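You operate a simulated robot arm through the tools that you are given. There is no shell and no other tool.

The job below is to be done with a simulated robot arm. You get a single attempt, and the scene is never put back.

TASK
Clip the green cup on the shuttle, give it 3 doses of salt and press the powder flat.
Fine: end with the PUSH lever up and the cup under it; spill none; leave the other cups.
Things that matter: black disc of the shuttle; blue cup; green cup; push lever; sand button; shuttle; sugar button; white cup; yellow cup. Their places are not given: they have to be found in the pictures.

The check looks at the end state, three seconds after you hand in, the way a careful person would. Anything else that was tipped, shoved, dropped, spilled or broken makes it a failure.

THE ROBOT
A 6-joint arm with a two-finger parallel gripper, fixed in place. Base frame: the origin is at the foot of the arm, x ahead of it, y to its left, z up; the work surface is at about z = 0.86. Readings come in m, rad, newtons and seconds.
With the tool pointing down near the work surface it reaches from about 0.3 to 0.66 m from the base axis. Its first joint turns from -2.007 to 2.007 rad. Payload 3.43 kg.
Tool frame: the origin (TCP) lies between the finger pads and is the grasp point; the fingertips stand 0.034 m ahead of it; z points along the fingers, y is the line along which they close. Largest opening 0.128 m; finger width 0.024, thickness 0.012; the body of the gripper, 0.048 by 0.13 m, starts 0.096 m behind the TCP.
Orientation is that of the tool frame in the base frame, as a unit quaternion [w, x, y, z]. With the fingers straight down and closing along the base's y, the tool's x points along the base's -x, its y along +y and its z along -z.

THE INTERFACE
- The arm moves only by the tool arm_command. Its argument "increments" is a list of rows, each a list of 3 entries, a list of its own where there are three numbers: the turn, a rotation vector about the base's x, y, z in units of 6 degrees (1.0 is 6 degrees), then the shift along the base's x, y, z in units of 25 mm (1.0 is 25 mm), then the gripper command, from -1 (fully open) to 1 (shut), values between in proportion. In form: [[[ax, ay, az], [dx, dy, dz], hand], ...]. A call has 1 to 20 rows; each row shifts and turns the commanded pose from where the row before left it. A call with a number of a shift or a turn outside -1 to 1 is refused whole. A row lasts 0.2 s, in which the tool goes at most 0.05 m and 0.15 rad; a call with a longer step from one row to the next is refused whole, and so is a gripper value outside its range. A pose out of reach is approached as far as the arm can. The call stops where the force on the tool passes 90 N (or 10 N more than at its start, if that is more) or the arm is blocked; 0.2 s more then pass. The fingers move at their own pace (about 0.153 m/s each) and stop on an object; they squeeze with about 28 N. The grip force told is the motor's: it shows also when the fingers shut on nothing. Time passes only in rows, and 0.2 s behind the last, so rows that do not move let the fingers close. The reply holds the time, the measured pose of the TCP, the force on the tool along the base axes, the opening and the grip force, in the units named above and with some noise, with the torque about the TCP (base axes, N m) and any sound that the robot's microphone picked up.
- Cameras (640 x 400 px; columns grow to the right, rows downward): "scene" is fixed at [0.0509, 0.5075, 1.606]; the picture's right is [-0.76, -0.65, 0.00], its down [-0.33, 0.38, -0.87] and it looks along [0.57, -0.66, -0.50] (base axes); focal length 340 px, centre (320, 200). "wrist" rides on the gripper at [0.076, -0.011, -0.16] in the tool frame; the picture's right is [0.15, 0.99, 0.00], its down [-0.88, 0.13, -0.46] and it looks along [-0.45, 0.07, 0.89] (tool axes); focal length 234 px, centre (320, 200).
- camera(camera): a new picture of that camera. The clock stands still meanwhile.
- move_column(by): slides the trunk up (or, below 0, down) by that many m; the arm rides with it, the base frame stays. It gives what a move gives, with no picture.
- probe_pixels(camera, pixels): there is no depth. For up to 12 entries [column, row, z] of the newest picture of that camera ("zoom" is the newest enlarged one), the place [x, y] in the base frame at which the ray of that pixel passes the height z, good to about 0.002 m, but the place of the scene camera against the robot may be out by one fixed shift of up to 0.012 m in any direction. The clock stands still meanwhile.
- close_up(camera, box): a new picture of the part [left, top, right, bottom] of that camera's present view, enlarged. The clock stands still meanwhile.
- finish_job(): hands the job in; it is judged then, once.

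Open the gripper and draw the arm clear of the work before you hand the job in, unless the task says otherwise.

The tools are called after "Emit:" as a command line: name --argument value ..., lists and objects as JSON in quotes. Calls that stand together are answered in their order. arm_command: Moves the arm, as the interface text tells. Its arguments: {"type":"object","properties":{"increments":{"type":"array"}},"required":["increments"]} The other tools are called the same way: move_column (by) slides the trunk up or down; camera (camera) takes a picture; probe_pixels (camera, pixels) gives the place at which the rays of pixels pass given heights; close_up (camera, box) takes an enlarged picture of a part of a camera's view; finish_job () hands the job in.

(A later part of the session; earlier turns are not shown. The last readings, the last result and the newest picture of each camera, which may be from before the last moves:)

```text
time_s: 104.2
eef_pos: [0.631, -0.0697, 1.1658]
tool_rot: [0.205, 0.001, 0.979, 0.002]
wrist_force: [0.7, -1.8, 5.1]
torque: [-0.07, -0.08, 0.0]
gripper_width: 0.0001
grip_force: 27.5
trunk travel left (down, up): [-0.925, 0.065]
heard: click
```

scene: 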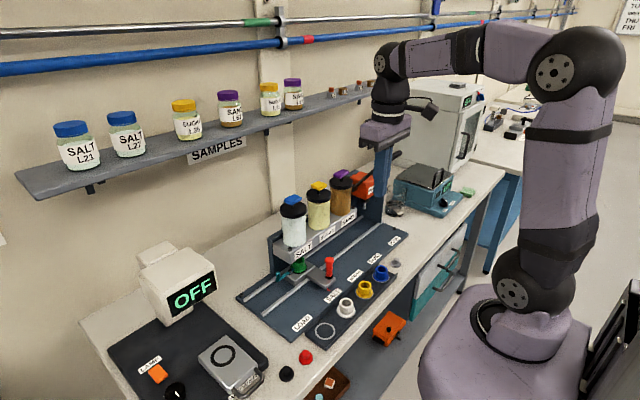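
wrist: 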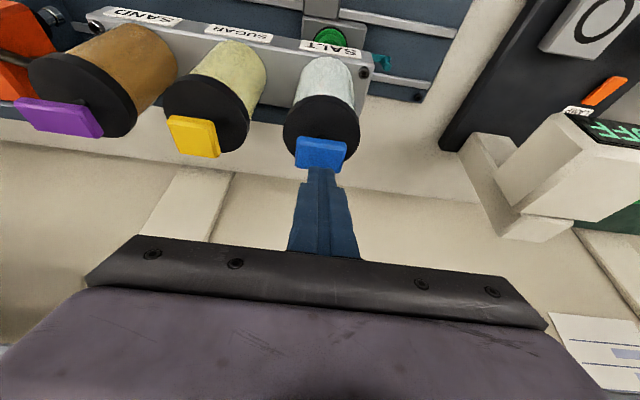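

A click: one dose. I look at the cup, then release fully.

Emit:
close_up --camera "scene" --box '[270, 240, 330, 290]'

Emit:
arm_command --increments '[[[0, 0, 0], [0, 0, 0.2], 1], [[0, 0, 0], [0, 0, 0.2], 1], [[0, 0, 0], [0, 0, 0.3], 1], [[0, 0, 0], [0, 0, 0], 1]]'

Emit:
close_up --camera "scene" --box '[250, 170, 350, 290]'

```text
8.00 times, centred on (300, 265) of scene
```

zoom: 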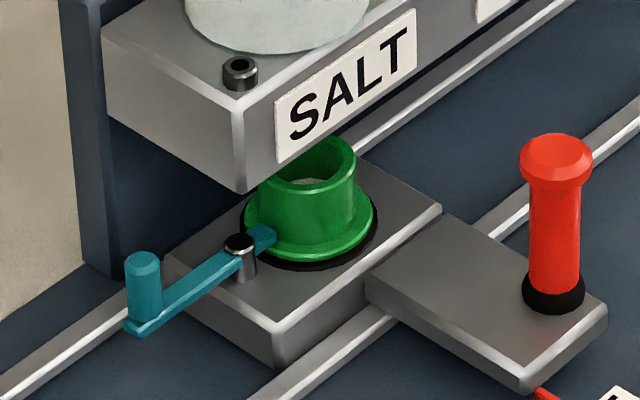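

```text
time_s: 105.2
eef_pos: [0.6319, -0.0711, 1.1822]
tool_rot: [0.202, 0.0, 0.979, 0.001]
wrist_force: [-1.4, -0.7, 0.3]
torque: [0.01, -0.02, 0.02]
gripper_width: 0.0
grip_force: 28.2
trunk travel left (down, up): [-0.925, 0.065]
```

```text
3.33 times, centred on (300, 230) of scene
```

zoom: 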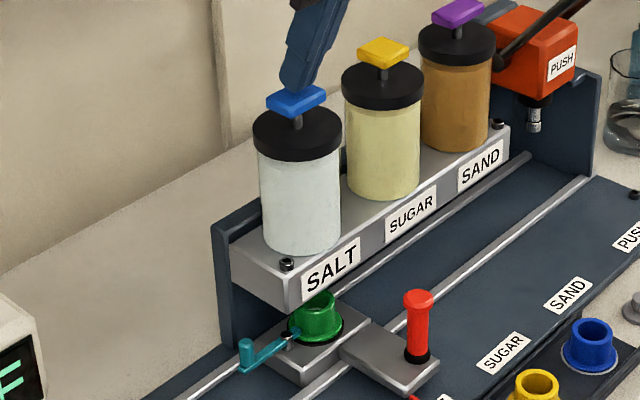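

White salt is visible in the cup and the button is up again. Second press with the same depth.

Emit:
arm_command --increments '[[[0, 0, 0], [0, 0, -0.25], 1], [[0, 0, 0], [0, 0, -0.15], 1], [[0, 0, 0], [0, 0, -0.15], 1], [[0, 0, 0], [0, 0, -0.17], 1], [[0, 0, 0], [0, 0, 0], 1]]'

```text
time_s: 106.4
eef_pos: [0.6311, -0.0706, 1.1639]
tool_rot: [0.204, 0.0, 0.979, 0.002]
wrist_force: [0.8, -2.3, 7.0]
torque: [-0.05, -0.05, 0.02]
gripper_width: 0.0001
grip_force: 28.0
trunk travel left (down, up): [-0.925, 0.065]
heard: click
```

Second click. I release fully and check the cup.

Emit:
arm_command --increments '[[[0, 0, 0], [0, 0, 0.22], 1], [[0, 0, 0], [0, 0, 0.2], 1], [[0, 0, 0], [0, 0, 0.3], 1], [[0, 0, 0], [0, 0, 0], 1]]'

Emit:
close_up --camera "scene" --box '[270, 240, 330, 290]'

Emit:
close_up --camera "scene" --box '[250, 170, 350, 290]'

```text
time_s: 107.4
eef_pos: [0.6294, -0.0689, 1.1812]
tool_rot: [0.202, 0.001, 0.979, 0.001]
wrist_force: [-0.9, 0.3, 0.6]
torque: [0.0, -0.02, 0.01]
gripper_width: 0.0
grip_force: 27.9
trunk travel left (down, up): [-0.925, 0.065]
```

```text
8.00 times, centred on (300, 265) of scene
```

zoom: 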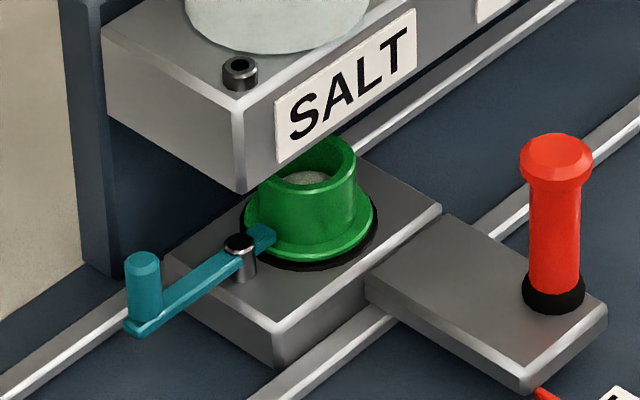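

```text
3.33 times, centred on (300, 230) of scene
```

zoom: 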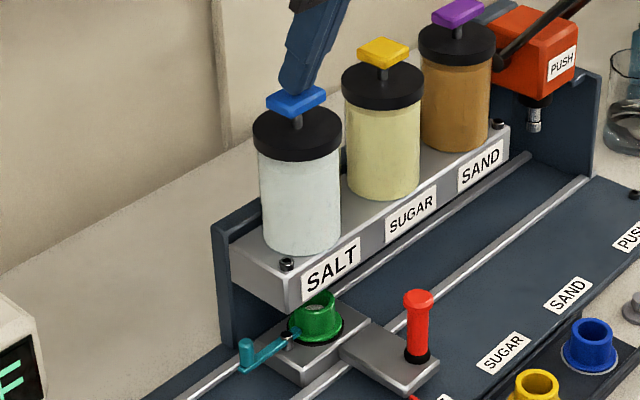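

The powder level has grown. Third press, same depth.

Emit:
arm_command --increments '[[[0, 0, 0], [0, 0, -0.25], 1], [[0, 0, 0], [0, 0, -0.15], 1], [[0, 0, 0], [0, 0, -0.15], 1], [[0, 0, 0], [0, 0, -0.17], 1], [[0, 0, 0], [0, 0, 0], 1]]'

```text
time_s: 108.6
eef_pos: [0.6294, -0.0694, 1.1648]
tool_rot: [0.204, -0.001, 0.979, 0.002]
wrist_force: [1.0, -1.0, 5.1]
torque: [0.01, -0.05, 0.03]
gripper_width: 0.0001
grip_force: 27.6
trunk travel left (down, up): [-0.925, 0.065]
heard: click
```

Third click: three doses. I rise off the button and draw back, then look at the whole scene and the press.

Emit:
arm_command --increments '[[[0, 0, 0], [0, 0, 0.22], 1], [[0, 0, 0], [0, 0, 0.3], 1], [[0, 0, 0], [0, 0, 0.8], 1], [[0, 0, 0], [-0.5, 0, 1], 1], [[0, 0, 0], [-1, 0, 0.5], 1], [[0, 0, 0], [-1, 0, 0], 1], [[0, 0, 0], [-1, 0, 0], 1], [[0, 0, 0], [-1, 0, 0], 1], [[0, 0, 0], [-1, 0, 0], 1], [[0, 1, 0], [-1, 0, 0], 1], [[0, 1, 0], [0, 0, 0], 1], [[0, 1, 0], [0, 0, 0], 1], [[0, 0.9, 0], [0, 0, 0], 1], [[0, 0, 0], [0, 0, 0], 1]]'

Emit:
camera --camera "scene"

Emit:
close_up --camera "scene" --box '[330, 130, 450, 240]'

Emit:
camera --camera "wrist"

```text
time_s: 111.6
eef_pos: [0.4678, -0.0711, 1.2356]
tool_rot: [0.001, 0.0, 1.0, 0.001]
wrist_force: [0.1, -0.7, 0.4]
torque: [0.01, -0.04, -0.01]
gripper_width: 0.0
grip_force: 28.1
trunk travel left (down, up): [-0.925, 0.065]
```

```text
taken
```

scene: 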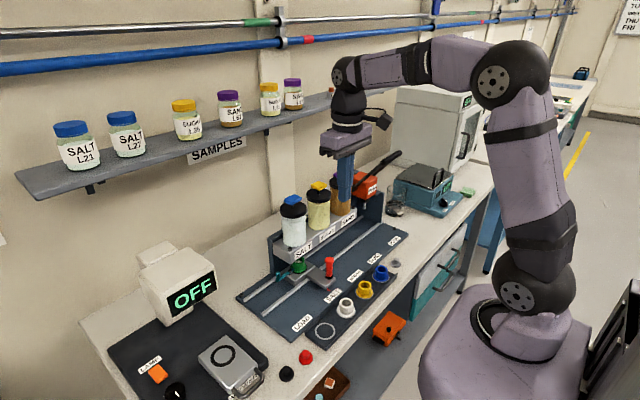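

```text
3.64 times, centred on (390, 185) of scene
```

zoom: 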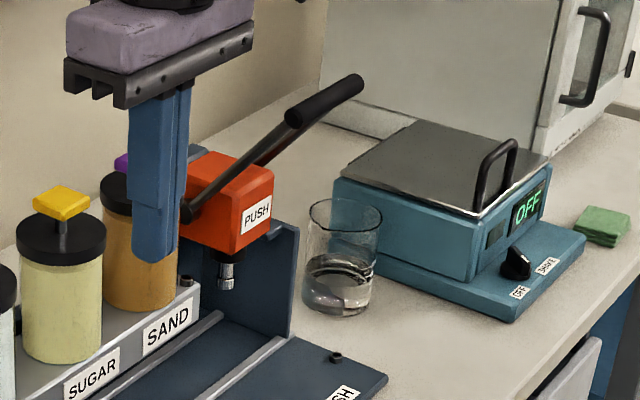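

```text
taken
```

wrist: 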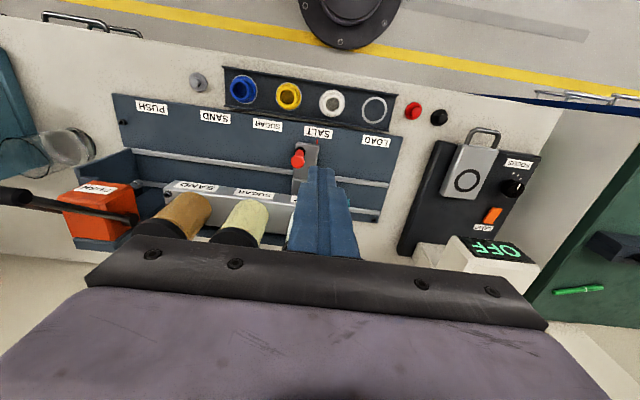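

Now I need the press geometry. I move the hand toward -y at a high, drawn-in place to look at the lever.

Emit:
arm_command --increments '[[[0, 0, 0], [-0.6, -1, 0.6], 1], [[0, 0, 0], [-0.6, -1, 0.6], 1], [[0, 0, 0], [-0.6, -1, 0.6], 1], [[0, 0, 0], [-0.6, -1, 0.6], 1], [[0, 0, 0], [-0.6, -1, 0.6], 1], [[0, 0, 0], [-0.6, -1, 0.6], 1], [[0, 0, 0], [-0.6, -1, 0.6], 1], [[0, 0, 0], [-0.6, -1, 0.6], 1], [[0, 0, 0], [0, -1, 0.6], 1], [[0, 0, 0], [0, -1, 0], 1], [[0, 0, 0], [0, 0, 0], 1]]'

Emit:
camera --camera "wrist"

Emit:
camera --camera "scene"

```text
time_s: 114.0
eef_pos: [0.3488, -0.3188, 1.3689]
tool_rot: [0.0, 0.0, 1.0, 0.001]
wrist_force: [0.0, 0.1, -0.3]
torque: [-0.05, -0.02, 0.0]
gripper_width: 0.0
grip_force: 27.9
trunk travel left (down, up): [-0.925, 0.065]
```

```text
taken
```

wrist: 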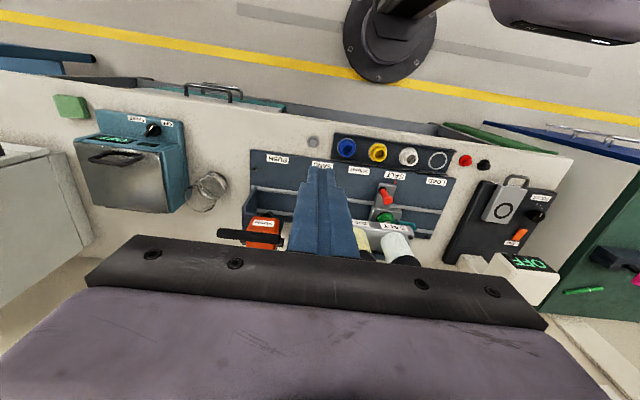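

```text
taken
```

scene: 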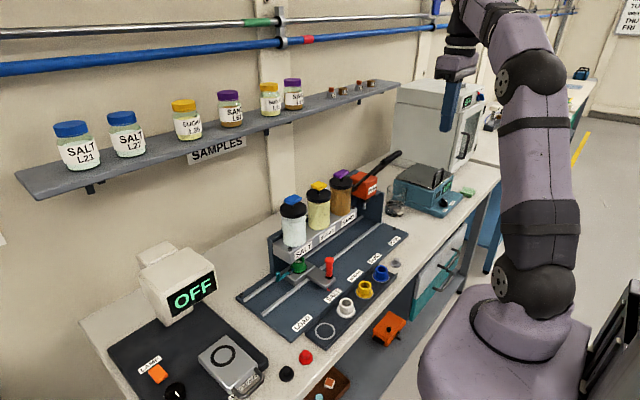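

Close-ups of the press in both views.

Emit:
close_up --camera "scene" --box '[335, 135, 435, 225]'

Emit:
close_up --camera "wrist" --box '[180, 130, 340, 260]'

```text
4.44 times, centred on (385, 180) of scene
```

zoom: 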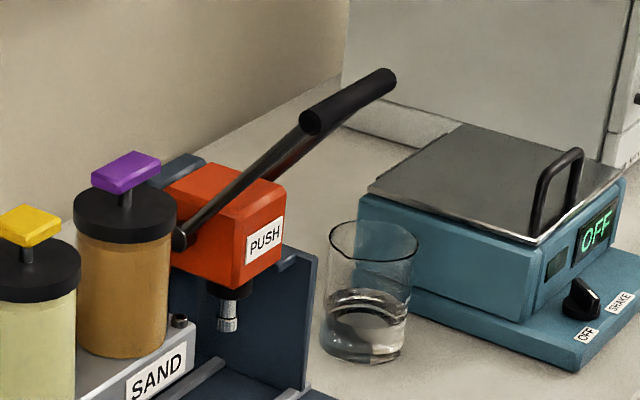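

```text
3.08 times, centred on (260, 195) of wrist
```

zoom: 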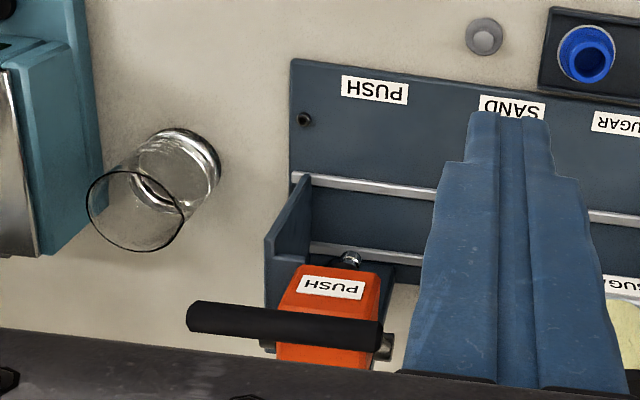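

I triangulate the lever: its end (wrist 219,233; scene 399,153), pivot (wrist 281,242; scene 353.5,188.6), and the plunger and beaker.

Emit:
probe_pixels --camera "wrist" --pixels '[[219.4, 233.3, 1.15], [219.4, 233.3, 1.2], [219.4, 233.3, 1.25], [281, 242, 1.0], [281, 242, 1.05], [281, 242, 1.1], [269.7, 214, 0.94], [269.7, 214, 0.97], [204, 198, 0.95], [211, 186, 0.87], [258, 150, 0.868]]'

Emit:
probe_pixels --camera "scene" --pixels '[[399, 153, 1.15], [399, 153, 1.2], [399, 153, 1.25], [353.5, 188.6, 1.0], [353.5, 188.6, 1.05], [353.5, 188.6, 1.1], [364.3, 209, 0.94], [364.3, 209, 0.97], [384, 163, 1.1], [384, 163, 1.15], [395, 214, 0.87]]'

```text
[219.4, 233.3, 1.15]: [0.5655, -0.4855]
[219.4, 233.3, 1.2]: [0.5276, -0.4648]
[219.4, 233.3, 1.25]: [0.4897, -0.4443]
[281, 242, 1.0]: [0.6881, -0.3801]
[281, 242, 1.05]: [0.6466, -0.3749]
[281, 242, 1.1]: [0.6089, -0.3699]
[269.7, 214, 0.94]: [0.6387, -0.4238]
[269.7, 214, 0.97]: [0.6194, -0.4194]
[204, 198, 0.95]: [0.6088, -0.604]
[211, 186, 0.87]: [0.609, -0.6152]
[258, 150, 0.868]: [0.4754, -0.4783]
```

```text
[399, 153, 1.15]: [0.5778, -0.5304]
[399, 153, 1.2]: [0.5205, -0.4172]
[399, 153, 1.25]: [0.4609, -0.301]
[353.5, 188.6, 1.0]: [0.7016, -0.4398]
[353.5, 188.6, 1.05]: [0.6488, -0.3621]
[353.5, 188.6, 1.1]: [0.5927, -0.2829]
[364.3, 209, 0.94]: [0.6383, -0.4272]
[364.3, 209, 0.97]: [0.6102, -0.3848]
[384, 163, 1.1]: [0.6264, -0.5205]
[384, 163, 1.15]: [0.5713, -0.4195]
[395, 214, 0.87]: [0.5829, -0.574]
```

The lever end seems to be near (0.548, -0.475, 1.174), the pivot near (0.651, -0.373, 1.046), the plunger at (0.638, -0.424, 0.94). I want a closer view to understand how the lever swings.

Emit:
arm_command --increments '[[[0, 0, 0], [0.7, 0, 0], 1], [[0, 0, 0], [0.7, 0, 0], 1], [[0, 0, 0], [0.7, 0, 0], 1], [[0, 0, 0], [0.7, 0, 0], 1], [[0, 0, 0], [0, 0, 0], 1]]'

Emit:
camera --camera "wrist"

Emit:
close_up --camera "wrist" --box '[150, 110, 330, 250]'

```text
time_s: 115.2
eef_pos: [0.4141, -0.3156, 1.3625]
tool_rot: [0.001, 0.001, 1.0, 0.001]
wrist_force: [1.8, 0.3, 0.1]
torque: [0.01, -0.02, 0.02]
gripper_width: 0.0
grip_force: 28.4
out of reach, approached as far as the arm can: row 4
trunk travel left (down, up): [-0.925, 0.065]
```

```text
taken
```

wrist: 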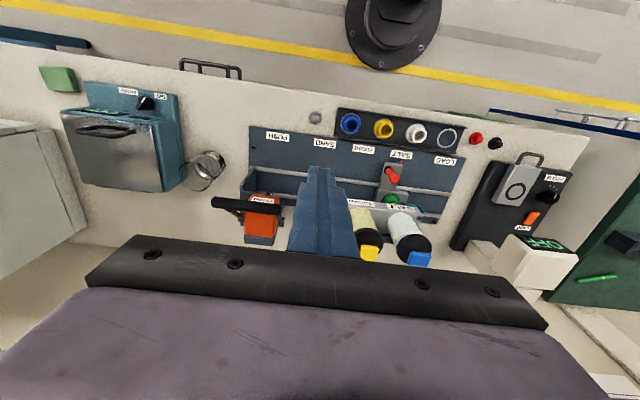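

```text
2.86 times, centred on (240, 180) of wrist
```

zoom: 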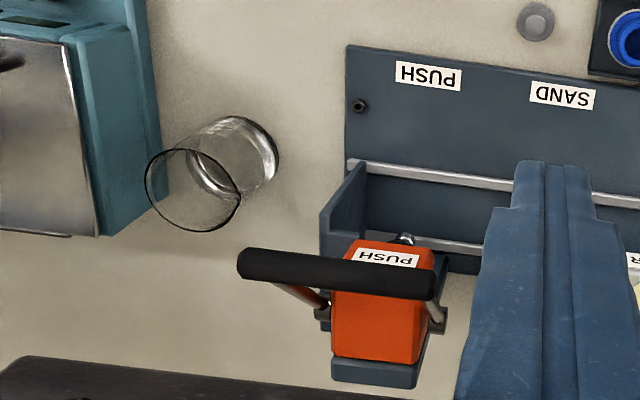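

Now it is clear: the lever is a U-shaped bar whose black cross-bar runs along y at about x 0.549, z 1.172, y -0.475…-0.375, turning about y pivots at (0.65, ·, 1.046). First the shuttle must go to PUSH; I return to near the handle and tilt the tool toward -y for reach.

Emit:
arm_command --increments '[[[0, 0, 0], [0, 1, 0], 1], [[0, 0, 0], [0, 1, 0], 1], [[0, 0, 0], [0, 1, -0.5], 1], [[0, 0, 0], [0, 1, -0.8], 1], [[0, 0, 0], [0, 1, -0.8], 1], [[0, 0, 0], [0, 1, -0.8], 1], [[0, 0, 0], [0, 1, -0.8], 1], [[0, 0, 0], [0.2, 1, -0.8], 1], [[0, 0, 0], [0.3, 1, -0.8], 1], [[0, 0, 0], [0.5, 1, -0.8], 1], [[0, 0, 0], [0.5, 0.8, -0.8], 1], [[-1, 0, 0], [0, 0, 0], 1], [[-1, 0, 0], [0, 0, 0], 1], [[-1, 0, 0], [0, 0, 0], 1], [[-1, 0, 0], [0, 0, 0], 1], [[0, 0, 0], [0, 0, 0], 1]]'

Emit:
camera --camera "wrist"

Emit:
camera --camera "scene"

```text
time_s: 118.6
eef_pos: [0.4507, -0.0472, 1.1903]
tool_rot: [0.0, 0.001, 0.978, -0.207]
wrist_force: [-0.5, -0.1, 0.3]
torque: [0.03, 0.01, -0.02]
gripper_width: 0.0001
grip_force: 27.7
trunk travel left (down, up): [-0.925, 0.065]
```

```text
taken
```

wrist: 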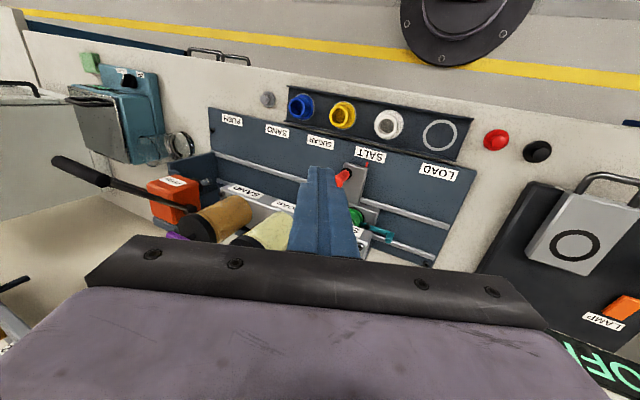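

```text
taken
```

scene: 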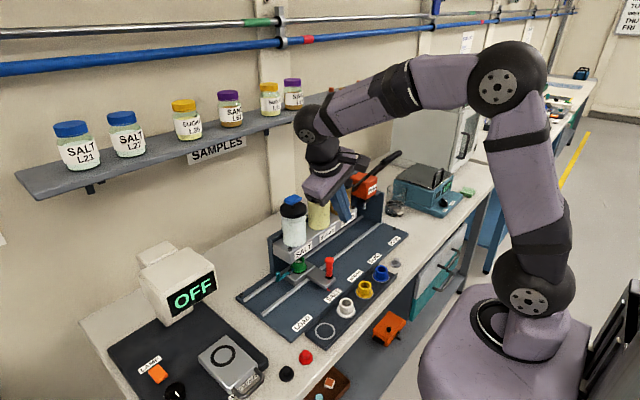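

The tilt is in place. I move to the +y side of the handle, descending to TCP z≈0.946.

Emit:
arm_command --increments '[[[0, 0, 0], [0.4, 0, -0.9], 1], [[0, 0, 0], [0.4, 0, -1], 1], [[0, 0, 0], [0.4, 0, -1], 1], [[0, 0, 0], [0.4, 0, -1], 1], [[0, 0, 0], [0.4, 0, -1], 1], [[0, 0, 0], [0.4, 0, -1], 1], [[0, 0, 0], [0.4, 0, -1], 1], [[0, 0, 0], [0.4, 0, -1], 1], [[0, 0, 0], [0.2, -0.1, -0.8], 1], [[0, 0, 0], [0, 0, -0.7], 1], [[0, 0, 0], [0, 0, 0], 1]]'

Emit:
camera --camera "wrist"

Emit:
close_up --camera "scene" --box '[255, 205, 375, 310]'

```text
time_s: 121.0
eef_pos: [0.5343, -0.0474, 0.9562]
tool_rot: [0.0, 0.001, 0.978, -0.206]
wrist_force: [0.0, -0.7, -0.3]
torque: [0.02, -0.01, -0.02]
gripper_width: 0.0
grip_force: 28.6
trunk travel left (down, up): [-0.925, 0.065]
```

```text
taken
```

wrist: 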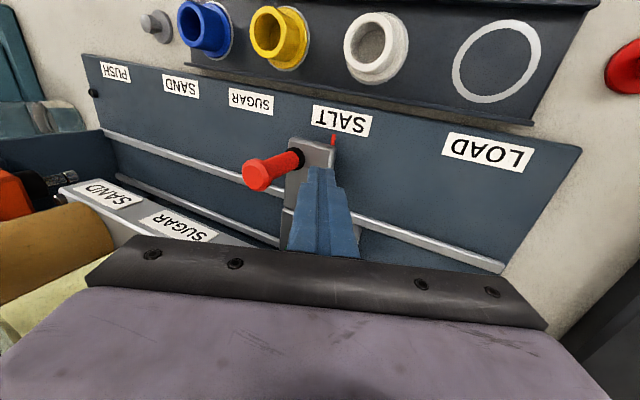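

```text
3.81 times, centred on (315, 258) of scene
```

zoom: 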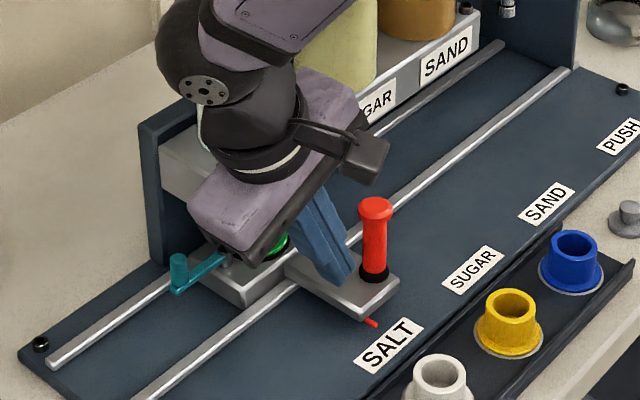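

The fingers stand beside the handle. I lower 8 mm and push toward -y at moderate speed, first stage.

Emit:
arm_command --increments '[[[0, 0, 0], [0.06, 0, -0.3], 1], [[0, 0, 0], [0, -0.3, 0], 1], [[0, 0, 0], [0, -0.3, 0], 1], [[0, 0, 0], [0, -0.3, 0], 1], [[0, 0, 0], [0, -0.3, 0], 1], [[0, 0, 0], [0, -0.3, 0], 1], [[0, 0, 0], [0, -0.3, 0], 1], [[0, 0, 0], [0, -0.3, 0], 1], [[0, 0, 0], [0, -0.3, 0], 1], [[0, 0, 0], [0, -0.3, 0], 1], [[0, 0, 0], [0, -0.3, 0], 1], [[0, 0, 0], [0, 0, 0], 1]]'

Emit:
camera --camera "wrist"

Emit:
close_up --camera "scene" --box '[255, 205, 375, 310]'

```text
time_s: 123.6
eef_pos: [0.5391, -0.1226, 0.9499]
tool_rot: [0.001, 0.0, 0.978, -0.206]
wrist_force: [0.7, -0.4, -1.2]
torque: [0.01, -0.01, -0.03]
gripper_width: 0.0
grip_force: 27.5
trunk travel left (down, up): [-0.925, 0.065]
```

```text
taken
```

wrist: 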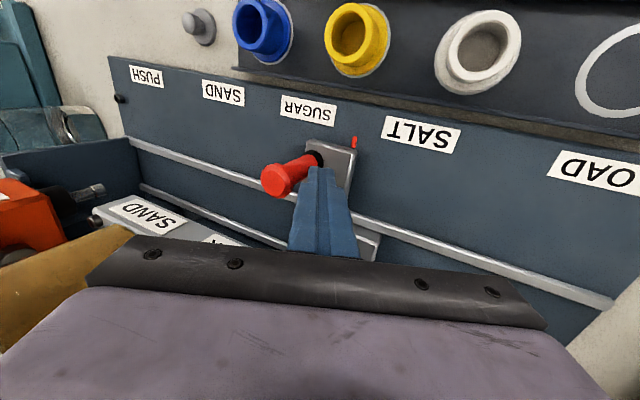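

```text
3.81 times, centred on (315, 258) of scene
```

zoom: 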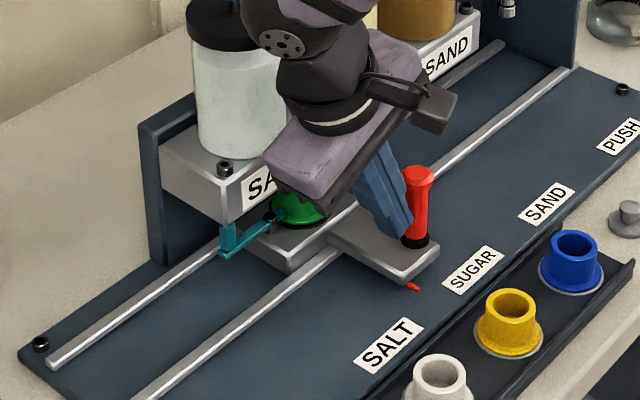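

The shuttle follows. I continue the push to TCP y≈-0.35.

Emit:
arm_command --increments '[[[0, 0, 0], [0, -0.4, 0], 1], [[0, 0, 0], [0, -0.5, 0], 1], [[0, 0, 0], [0, -0.5, 0], 1], [[0, 0, 0], [0, -0.5, 0], 1], [[0, 0, 0], [0, -0.5, 0], 1], [[0, 0, 0], [0, -0.5, 0], 1], [[0, 0, 0], [0, -0.5, 0], 1], [[0, 0, 0], [0, -0.5, 0], 1], [[0, 0, 0], [0, -0.5, 0], 1], [[0, 0, 0], [0, -0.5, 0], 1], [[0, 0, 0], [0, -0.5, 0], 1], [[0, 0, 0], [0, -0.5, 0], 1], [[0, 0, 0], [0, -0.5, 0], 1], [[0, 0, 0], [0, -0.5, 0], 1], [[0, 0, 0], [0, -0.5, 0], 1], [[0, 0, 0], [0, -0.5, 0], 1], [[0, 0, 0], [0, -0.5, 0], 1], [[0, 0, 0], [0, -0.4, 0], 1], [[0, 0, 0], [0, -0.2, 0], 1], [[0, 0, 0], [0, 0, 0], 1]]'

Emit:
camera --camera "wrist"

Emit:
close_up --camera "scene" --box '[290, 130, 430, 290]'

```text
time_s: 127.8
eef_pos: [0.5373, -0.3501, 0.9486]
tool_rot: [0.0, -0.001, 0.978, -0.206]
wrist_force: [-1.2, 0.6, 1.5]
torque: [-0.01, 0.02, -0.02]
gripper_width: 0.0
grip_force: 27.6
trunk travel left (down, up): [-0.925, 0.065]
```

```text
taken
```

wrist: 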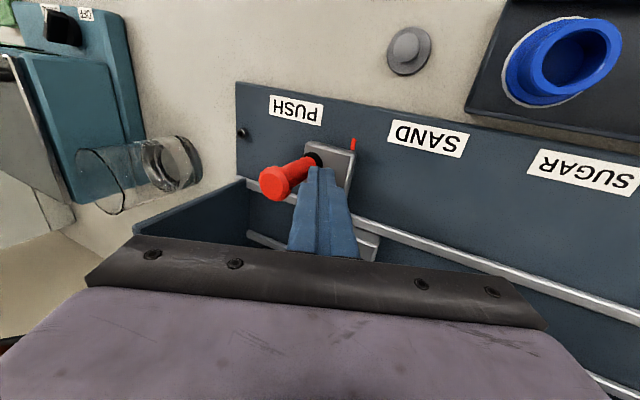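

```text
2.50 times, centred on (360, 210) of scene
```

zoom: 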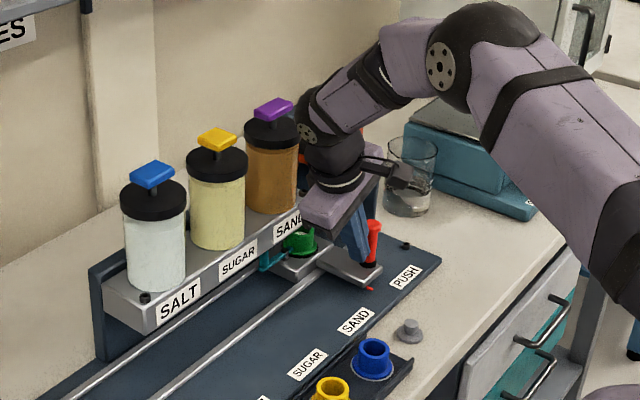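

The shuttle is at SAND→PUSH. To keep the wrist clear of the lever's cross-bar I back off a little and tilt a further 12° before the last stretch.

Emit:
arm_command --increments '[[[0, 0, 0], [0, 0.4, 0], 1], [[-1, 0, 0], [0, 0, 0], 1], [[-1, 0, 0], [0, 0, 0], 1], [[0, 0, 0], [0, 0, 0], 1]]'

Emit:
camera --camera "wrist"

Emit:
close_up --camera "wrist" --box '[220, 70, 400, 200]'

```text
time_s: 128.8
eef_pos: [0.5377, -0.3396, 0.9491]
tool_rot: [0.001, 0.0, 0.951, -0.309]
wrist_force: [1.3, 0.9, -0.1]
torque: [0.01, -0.01, 0.02]
gripper_width: 0.0
grip_force: 28.1
trunk travel left (down, up): [-0.925, 0.065]
```

```text
taken
```

wrist: 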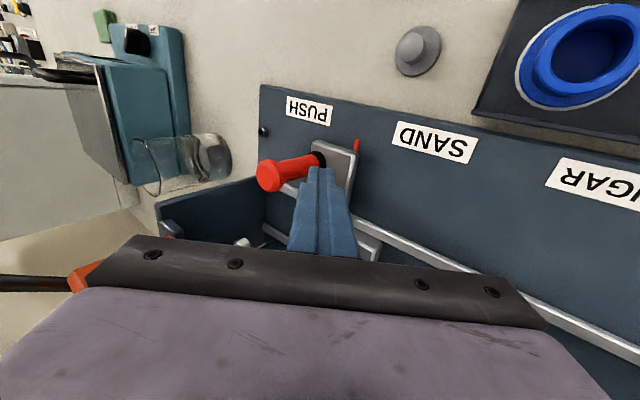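

```text
3.08 times, centred on (310, 135) of wrist
```

zoom: 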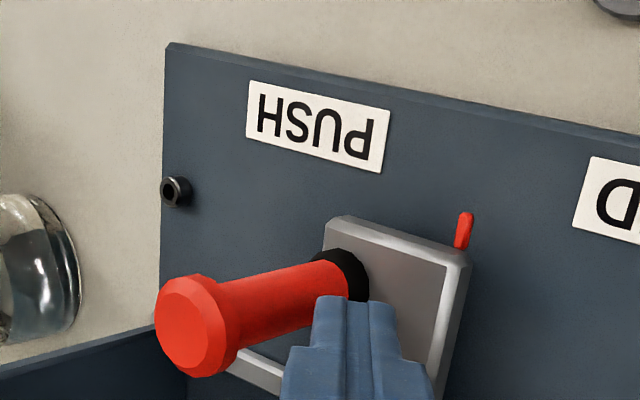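

I probe the pointer (463,222) and the PUSH label (318,127).

Emit:
probe_pixels --camera "zoom" --pixels '[[463, 222, 0.885], [318, 127, 0.868], [250, 112, 0.868], [385, 143, 0.868], [340, 275, 0.9], [176, 190, 0.868]]'

```text
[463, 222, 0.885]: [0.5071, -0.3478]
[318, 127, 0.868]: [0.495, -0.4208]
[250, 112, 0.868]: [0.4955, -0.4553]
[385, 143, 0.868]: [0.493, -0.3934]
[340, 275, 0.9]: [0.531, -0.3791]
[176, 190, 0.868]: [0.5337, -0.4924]
```

The pointer needs 73 mm more. I push 60 mm slowly first.

Emit:
arm_command --increments '[[[0, 0, 0], [0, -0.25, 0], 1], [[0, 0, 0], [0, -0.25, 0], 1], [[0, 0, 0], [0, -0.25, 0], 1], [[0, 0, 0], [0, -0.25, 0], 1], [[0, 0, 0], [0, -0.25, 0], 1], [[0, 0, 0], [0, -0.25, 0], 1], [[0, 0, 0], [0, -0.25, 0], 1], [[0, 0, 0], [0, -0.25, 0], 1], [[0, 0, 0], [0, -0.25, 0], 1], [[0, 0, 0], [0, -0.15, 0], 1], [[0, 0, 0], [0, 0, 0], 1]]'

Emit:
close_up --camera "scene" --box '[310, 130, 430, 260]'

Emit:
close_up --camera "wrist" --box '[220, 70, 400, 200]'

Emit:
probe_pixels --camera "zoom" --pixels '[[463, 222, 0.885]]'

```text
time_s: 131.2
eef_pos: [0.5364, -0.399, 0.9517]
tool_rot: [0.0, 0.0, 0.952, -0.307]
wrist_force: [-0.4, -0.4, -0.5]
torque: [0.01, 0.01, -0.02]
gripper_width: 0.0
grip_force: 28.2
trunk travel left (down, up): [-0.925, 0.065]
```

```text
3.08 times, centred on (370, 195) of scene
```

zoom: 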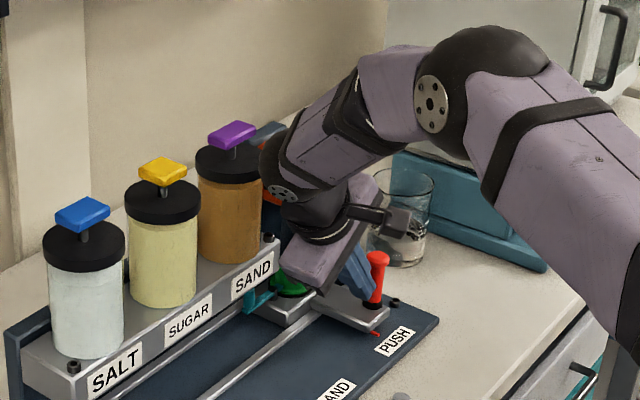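

```text
3.08 times, centred on (310, 135) of wrist
```

zoom: 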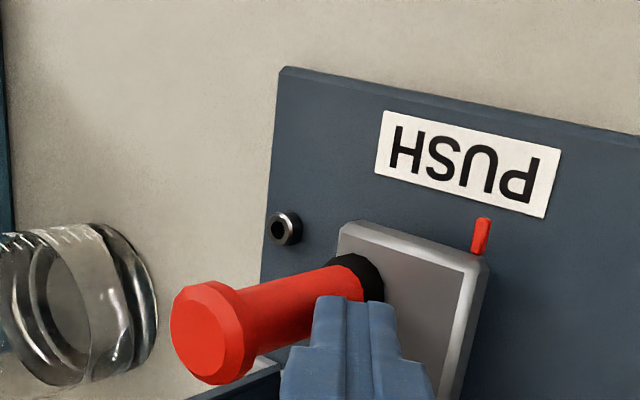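

```text
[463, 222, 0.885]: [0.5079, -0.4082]
```

I probe the exact pointer tip (481,224) and label centre (467,163).

Emit:
probe_pixels --camera "zoom" --pixels '[[481, 224, 0.885], [467, 163, 0.868], [380, 142, 0.868], [553, 185, 0.868], [355, 280, 0.9]]'

Emit:
camera --camera "scene"

```text
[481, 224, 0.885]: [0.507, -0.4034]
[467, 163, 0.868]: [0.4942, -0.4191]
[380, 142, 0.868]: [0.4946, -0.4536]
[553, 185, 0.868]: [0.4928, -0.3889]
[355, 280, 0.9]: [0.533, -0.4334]
```

```text
taken
```

scene: 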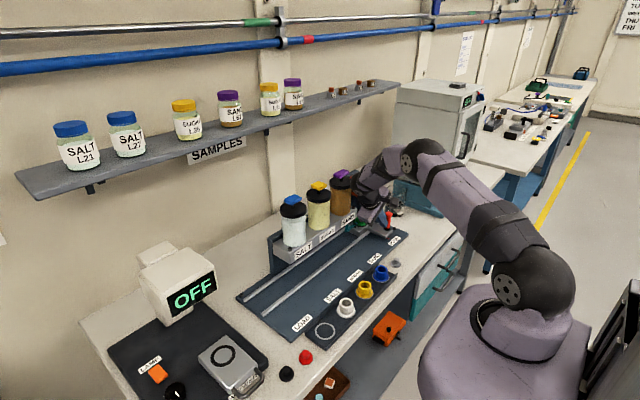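

17 mm more to go. I push in small steps.

Emit:
arm_command --increments '[[[0, 0, 0], [0, -0.2, 0], 1], [[0, 0, 0], [0, -0.2, 0], 1], [[0, 0, 0], [0, -0.2, 0], 1], [[0, 0, 0], [0, 0, 0], 1]]'

Emit:
close_up --camera "wrist" --box '[220, 70, 400, 200]'

```text
time_s: 132.2
eef_pos: [0.5364, -0.4136, 0.9501]
tool_rot: [0.0, 0.001, 0.952, -0.307]
wrist_force: [-0.1, -0.4, -0.2]
torque: [-0.02, -0.01, -0.01]
gripper_width: 0.0
grip_force: 27.5
trunk travel left (down, up): [-0.925, 0.065]
```

```text
3.08 times, centred on (310, 135) of wrist
```

zoom: 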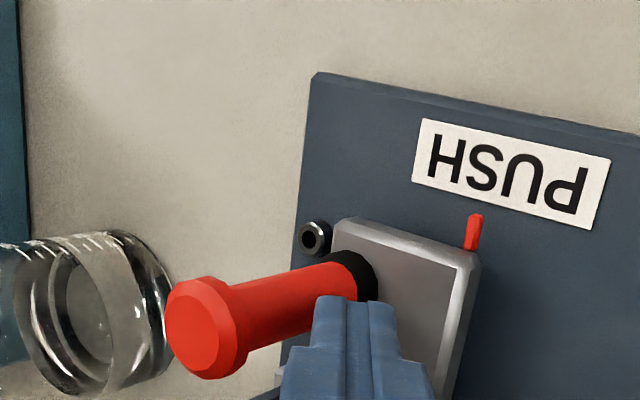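

Emit:
probe_pixels --camera "zoom" --pixels '[[475, 222, 0.885], [475, 240, 0.888], [512, 174, 0.868], [418, 152, 0.868], [604, 196, 0.868], [348, 275, 0.9]]'

```text
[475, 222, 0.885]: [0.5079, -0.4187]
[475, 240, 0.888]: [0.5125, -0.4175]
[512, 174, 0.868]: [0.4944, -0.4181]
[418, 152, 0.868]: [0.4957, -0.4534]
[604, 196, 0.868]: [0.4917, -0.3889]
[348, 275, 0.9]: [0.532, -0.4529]
```

Pointer at -0.4185 against the label centre -0.420. I push 2 mm more, then back the fingers off +y and rise.

Emit:
arm_command --increments '[[[0, 0, 0], [0, -0.09, 0], 1], [[0, 0, 0], [0, 0, 0], 1], [[0, 0, 0], [0, 0.4, 0], 1], [[0, 0, 0], [0, 0.8, 0], 1], [[0, 0, 0], [-0.3, 0.8, 0.4], 1], [[0, 0, 0], [-0.5, 0.8, 0.8], 1], [[0, 0, 0], [-0.6, 0.8, 1], 1], [[0, 0, 0], [-0.6, 0.8, 1], 1], [[0, 0, 0], [-0.6, 0.8, 1], 1], [[0, 0, 0], [-0.6, 0.5, 1], 1], [[0, 0, 0], [-0.6, 0, 1], 1], [[0, 0, 0], [0, 0, 1], 1], [[0, 0, 0], [0, 0, 1], 1], [[0, 0, 0], [0, 0, 1], 1], [[0, 0, 0], [0, 0, 0], 1]]'

Emit:
camera --camera "wrist"

Emit:
close_up --camera "scene" --box '[310, 130, 430, 260]'

```text
time_s: 135.4
eef_pos: [0.444, -0.2737, 1.179]
tool_rot: [0.0, 0.0, 0.951, -0.308]
wrist_force: [0.6, 0.2, -0.2]
torque: [0.01, 0.01, 0.01]
gripper_width: 0.0
grip_force: 27.7
trunk travel left (down, up): [-0.925, 0.065]
```

```text
taken
```

wrist: 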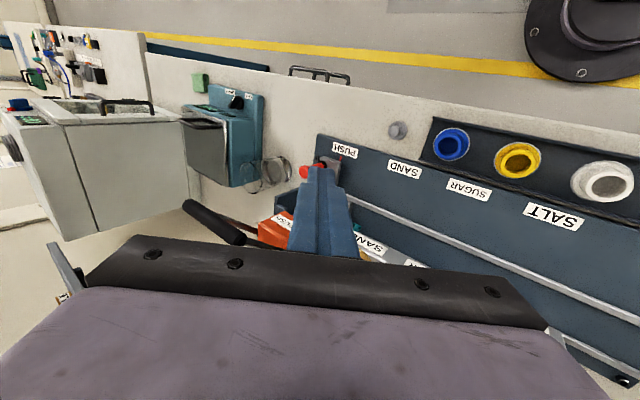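

```text
3.08 times, centred on (370, 195) of scene
```

zoom: 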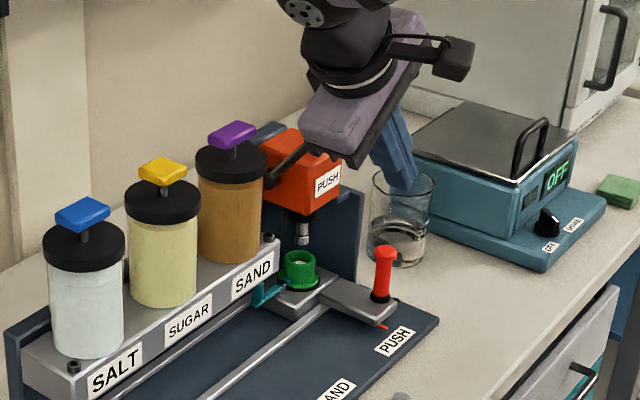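

The cup stands under the plunger. I enlarge to check alignment.

Emit:
close_up --camera "scene" --box '[345, 190, 400, 235]'

```text
8.89 times, centred on (372, 212) of scene
```

zoom: 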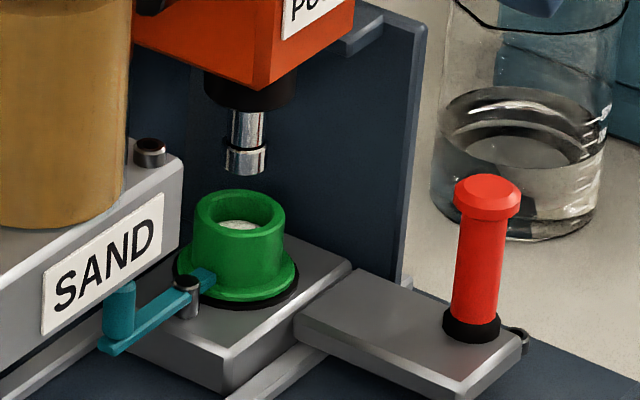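

Looks aligned in this view; I want a second view from the -x side. I take off the sideways tilt and lean the tool outward so the wrist camera looks toward the press.

Emit:
arm_command --increments '[[[1, 0, 0], [-0.5, 0, 0.2], 1], [[1, 0, 0], [-0.5, 0, 0.2], 1], [[1, 0, 0], [-0.5, 0, 0.2], 1], [[1, 0, 0], [-0.5, 0, 0.2], 1], [[1, 0, 0], [-0.5, 0, 0], 1], [[1, 0, 0], [-0.5, 0, 0], 1], [[0, -1, 0], [-0.4, -0.3, 0], 1], [[0, -1, 0], [0, -0.4, 0], 1], [[0, -1, 0], [0, -0.4, 0], 1], [[0, -1, 0], [0, -0.4, 0], 1], [[0, 0, 0], [0, 0, 0], 1]]'

Emit:
camera --camera "wrist"

Emit:
close_up --camera "wrist" --box '[220, 80, 360, 200]'

```text
time_s: 137.8
eef_pos: [0.3565, -0.3103, 1.1975]
tool_rot: [0.209, 0.001, 0.978, 0.001]
wrist_force: [-0.2, 0.4, 1.0]
torque: [-0.01, -0.01, -0.02]
gripper_width: 0.0002
grip_force: 28.3
trunk travel left (down, up): [-0.925, 0.065]
```

```text
taken
```

wrist: 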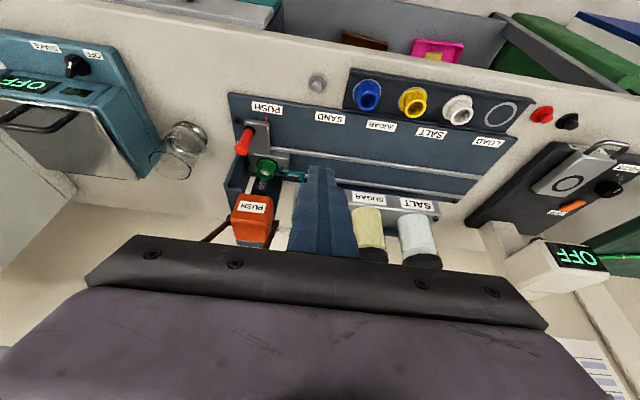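

```text
3.33 times, centred on (290, 140) of wrist
```

zoom: 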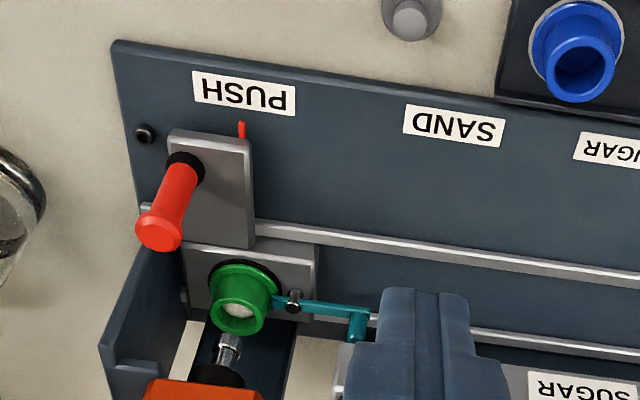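

The pointer is right at the PUSH label's middle. I enlarge the cup and plunger from here.

Emit:
close_up --camera "wrist" --box '[240, 150, 300, 200]'

```text
8.00 times, centred on (270, 175) of wrist
```

zoom: 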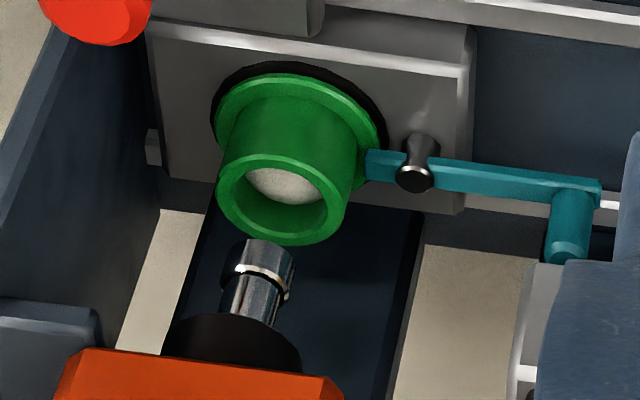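

Extending the plunger axis in this view meets the cup's rim centre too, so the cup is well centred. Now the lever: I will lean the tool -60° and press the cross-bar down with the side of the closed fingers. First I rise, go to y≈-0.425 and tilt.

Emit:
arm_command --increments '[[[0, 0, 0], [0, -0.5, 0.8], 1], [[0, 0, 0], [0, -0.8, 0.8], 1], [[0, 0, 0], [0, -0.8, 0.8], 1], [[0, -1, 0], [0, -0.8, 0.8], 1], [[0, -1, 0], [0, -0.8, 0.8], 1], [[0, -1, 0], [0, -0.8, 0], 1], [[0, -1, 0], [0, 0, 0], 1], [[0, -1, 0], [0, 0, 0], 1], [[0, -1, 0], [0, 0, 0], 1], [[0, 0, 0], [0, 0, 0], 1]]'

Emit:
camera --camera "wrist"

Emit:
camera --camera "scene"

```text
time_s: 140.0
eef_pos: [0.3565, -0.4232, 1.2983]
tool_rot: [0.501, 0.0, 0.866, 0.001]
wrist_force: [-0.1, 1.1, -0.4]
torque: [0.0, 0.01, 0.02]
gripper_width: 0.0
grip_force: 27.9
trunk travel left (down, up): [-0.925, 0.065]
```

```text
taken
```

wrist: 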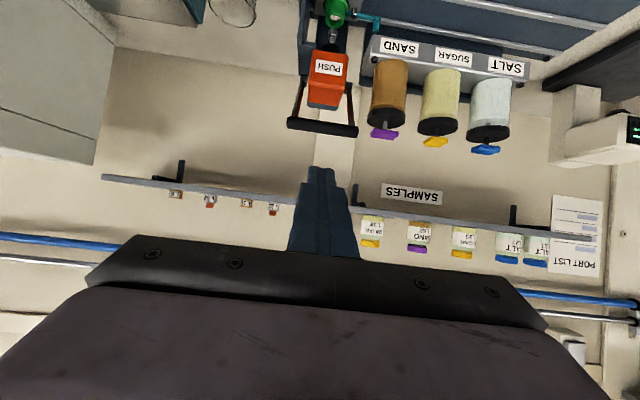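

```text
taken
```

scene: 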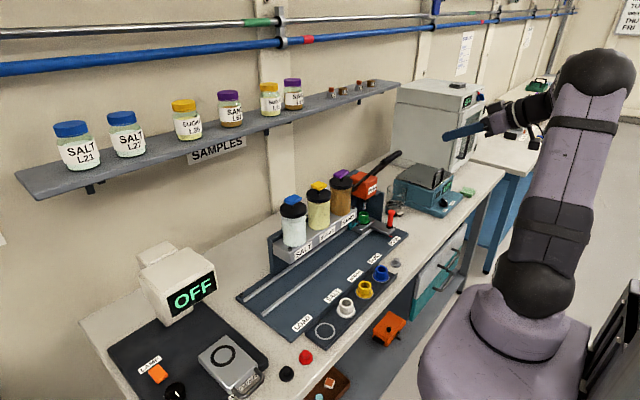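

The U-lever is clear in this (upside-down) view: cross-bar from (290,124) to (356,131). I probe it at several heights.

Emit:
probe_pixels --camera "wrist" --pixels '[[290, 124, 1.16], [290, 124, 1.17], [290, 124, 1.18], [356, 131, 1.16], [356, 131, 1.17], [356, 131, 1.18], [323, 127, 1.17], [303, 82, 1.046], [352, 86, 1.046], [334, 35, 0.95], [336, 8, 0.93]]'

```text
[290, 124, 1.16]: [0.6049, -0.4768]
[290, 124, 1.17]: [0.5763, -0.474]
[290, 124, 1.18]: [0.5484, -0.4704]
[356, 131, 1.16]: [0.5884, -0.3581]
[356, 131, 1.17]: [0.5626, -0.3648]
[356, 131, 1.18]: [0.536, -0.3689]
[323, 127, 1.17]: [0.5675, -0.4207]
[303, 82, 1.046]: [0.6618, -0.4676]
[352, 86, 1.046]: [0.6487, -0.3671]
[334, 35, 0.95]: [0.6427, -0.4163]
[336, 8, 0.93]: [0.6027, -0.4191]
```

The bar is at about x 0.55, z 1.177, centred at y -0.42. I move forward above it.

Emit:
arm_command --increments '[[[0, 0, 0], [0.6, 0, 0], 1], [[0, 0, 0], [0.8, 0, 0], 1], [[0, 0, 0], [0.8, 0, -0.2], 1], [[0, 0, 0], [0.8, 0, -0.2], 1], [[0, 0, 0], [0.8, 0, -0.2], 1], [[0, 0, 0], [0.8, 0, -0.2], 1], [[0, 0, 0], [0.8, 0, -0.2], 1], [[0, 0, 0], [0.8, 0, -0.2], 1], [[0, 0, 0], [0.8, 0, -0.2], 1], [[0, 0, 0], [0.8, 0, 0], 1], [[0, 0, 0], [0.5, 0.1, 0], 1], [[0, 0, 0], [0, 0, 0], 1]]'

Emit:
camera --camera "wrist"

Emit:
close_up --camera "scene" --box '[320, 80, 480, 260]'

```text
time_s: 142.6
eef_pos: [0.5656, -0.4215, 1.2643]
tool_rot: [0.501, -0.001, 0.866, 0.002]
wrist_force: [0.2, -0.4, 0.9]
torque: [0.01, 0.01, 0.02]
gripper_width: 0.0
grip_force: 27.6
trunk travel left (down, up): [-0.925, 0.065]
```

```text
taken
```

wrist: 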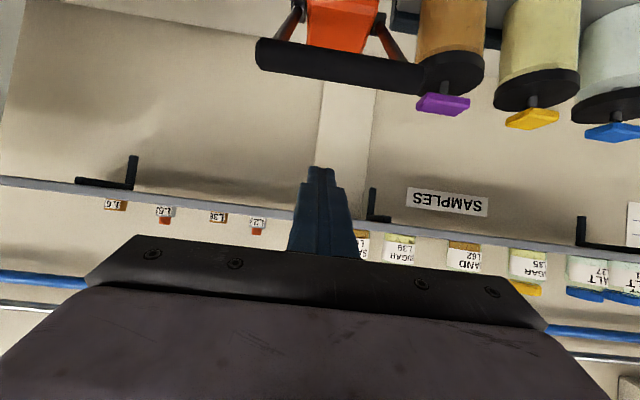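

```text
2.22 times, centred on (400, 170) of scene
```

zoom: 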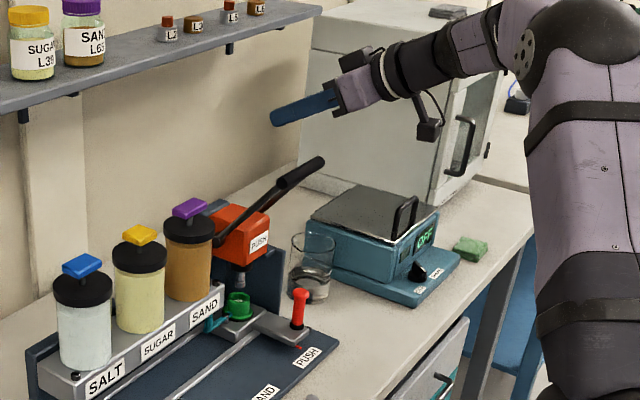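

The fingers are above the bar. I lower to about 1 cm above contact.

Emit:
arm_command --increments '[[[0, 0, 0], [0, 0, -0.6], 1], [[0, 0, 0], [0, 0, -0.6], 1], [[0, 0, 0], [0, 0, -0.6], 1], [[0, 0, 0], [0, 0, -0.4], 1], [[0, 0, 0], [0, 0, 0], 1]]'

Emit:
camera --camera "wrist"

Emit:
close_up --camera "scene" --box '[340, 110, 440, 230]'

```text
time_s: 143.8
eef_pos: [0.5648, -0.4209, 1.2108]
tool_rot: [0.5, 0.0, 0.866, 0.002]
wrist_force: [-0.3, -0.8, 0.6]
torque: [-0.03, 0.01, 0.0]
gripper_width: 0.0
grip_force: 27.9
trunk travel left (down, up): [-0.925, 0.065]
```

```text
taken
```

wrist: 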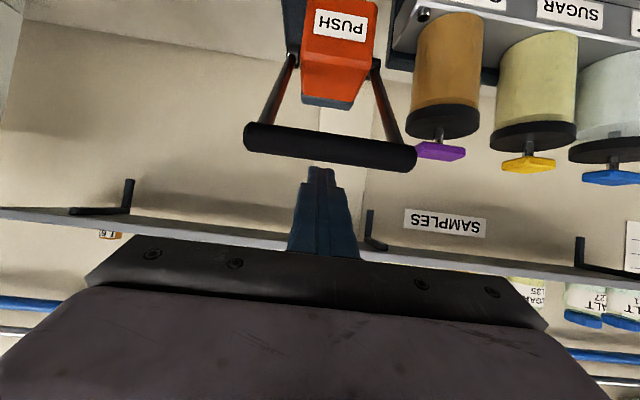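

```text
3.33 times, centred on (390, 170) of scene
```

zoom: 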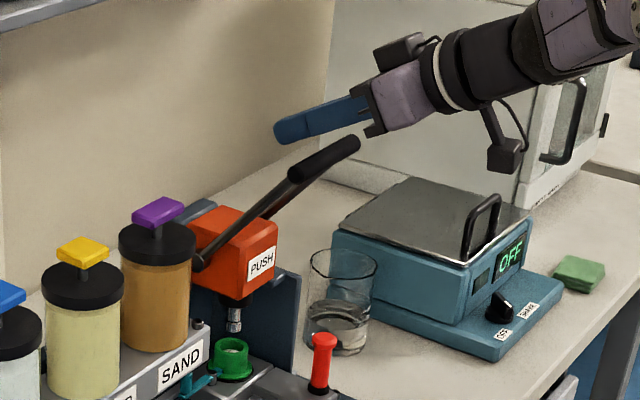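

The fingers lie right over the bar. I press along the lever's arc, first to about 135°.

Emit:
arm_command --increments '[[[0, 0, 0], [-0.13, 0, -0.55], 1], [[0, 0, 0], [-0.33, 0, -0.29], 1], [[0, 0, 0], [-0.33, 0, -0.29], 1], [[0, 0, 0], [0, 0, 0], 1]]'

Emit:
close_up --camera "scene" --box '[340, 110, 440, 230]'

Emit:
camera --camera "wrist"

```text
time_s: 144.8
eef_pos: [0.5448, -0.4204, 1.1816]
tool_rot: [0.5, -0.001, 0.866, 0.002]
wrist_force: [0.2, 0.4, -0.9]
torque: [0.0, 0.01, -0.01]
gripper_width: 0.0001
grip_force: 27.4
trunk travel left (down, up): [-0.925, 0.065]
```

```text
3.33 times, centred on (390, 170) of scene
```

zoom: 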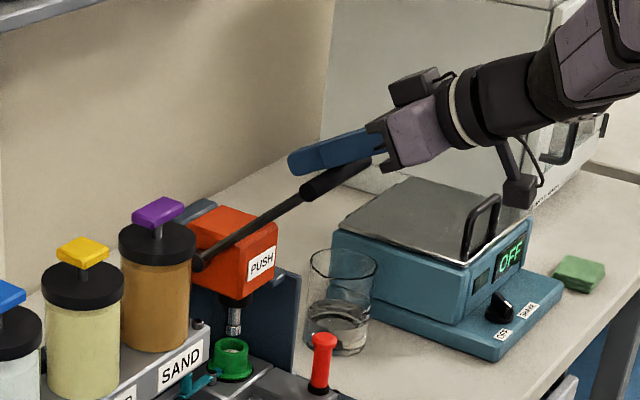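

```text
taken
```

wrist: 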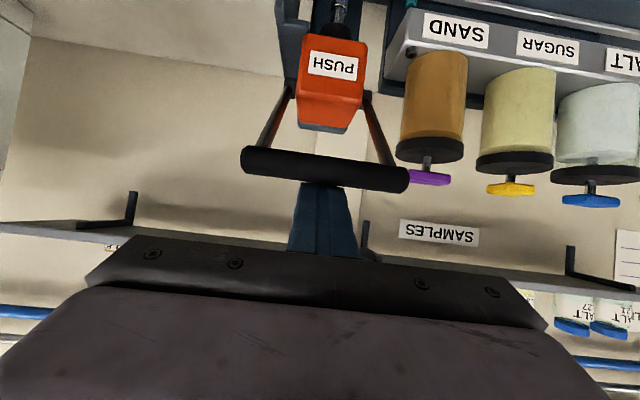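

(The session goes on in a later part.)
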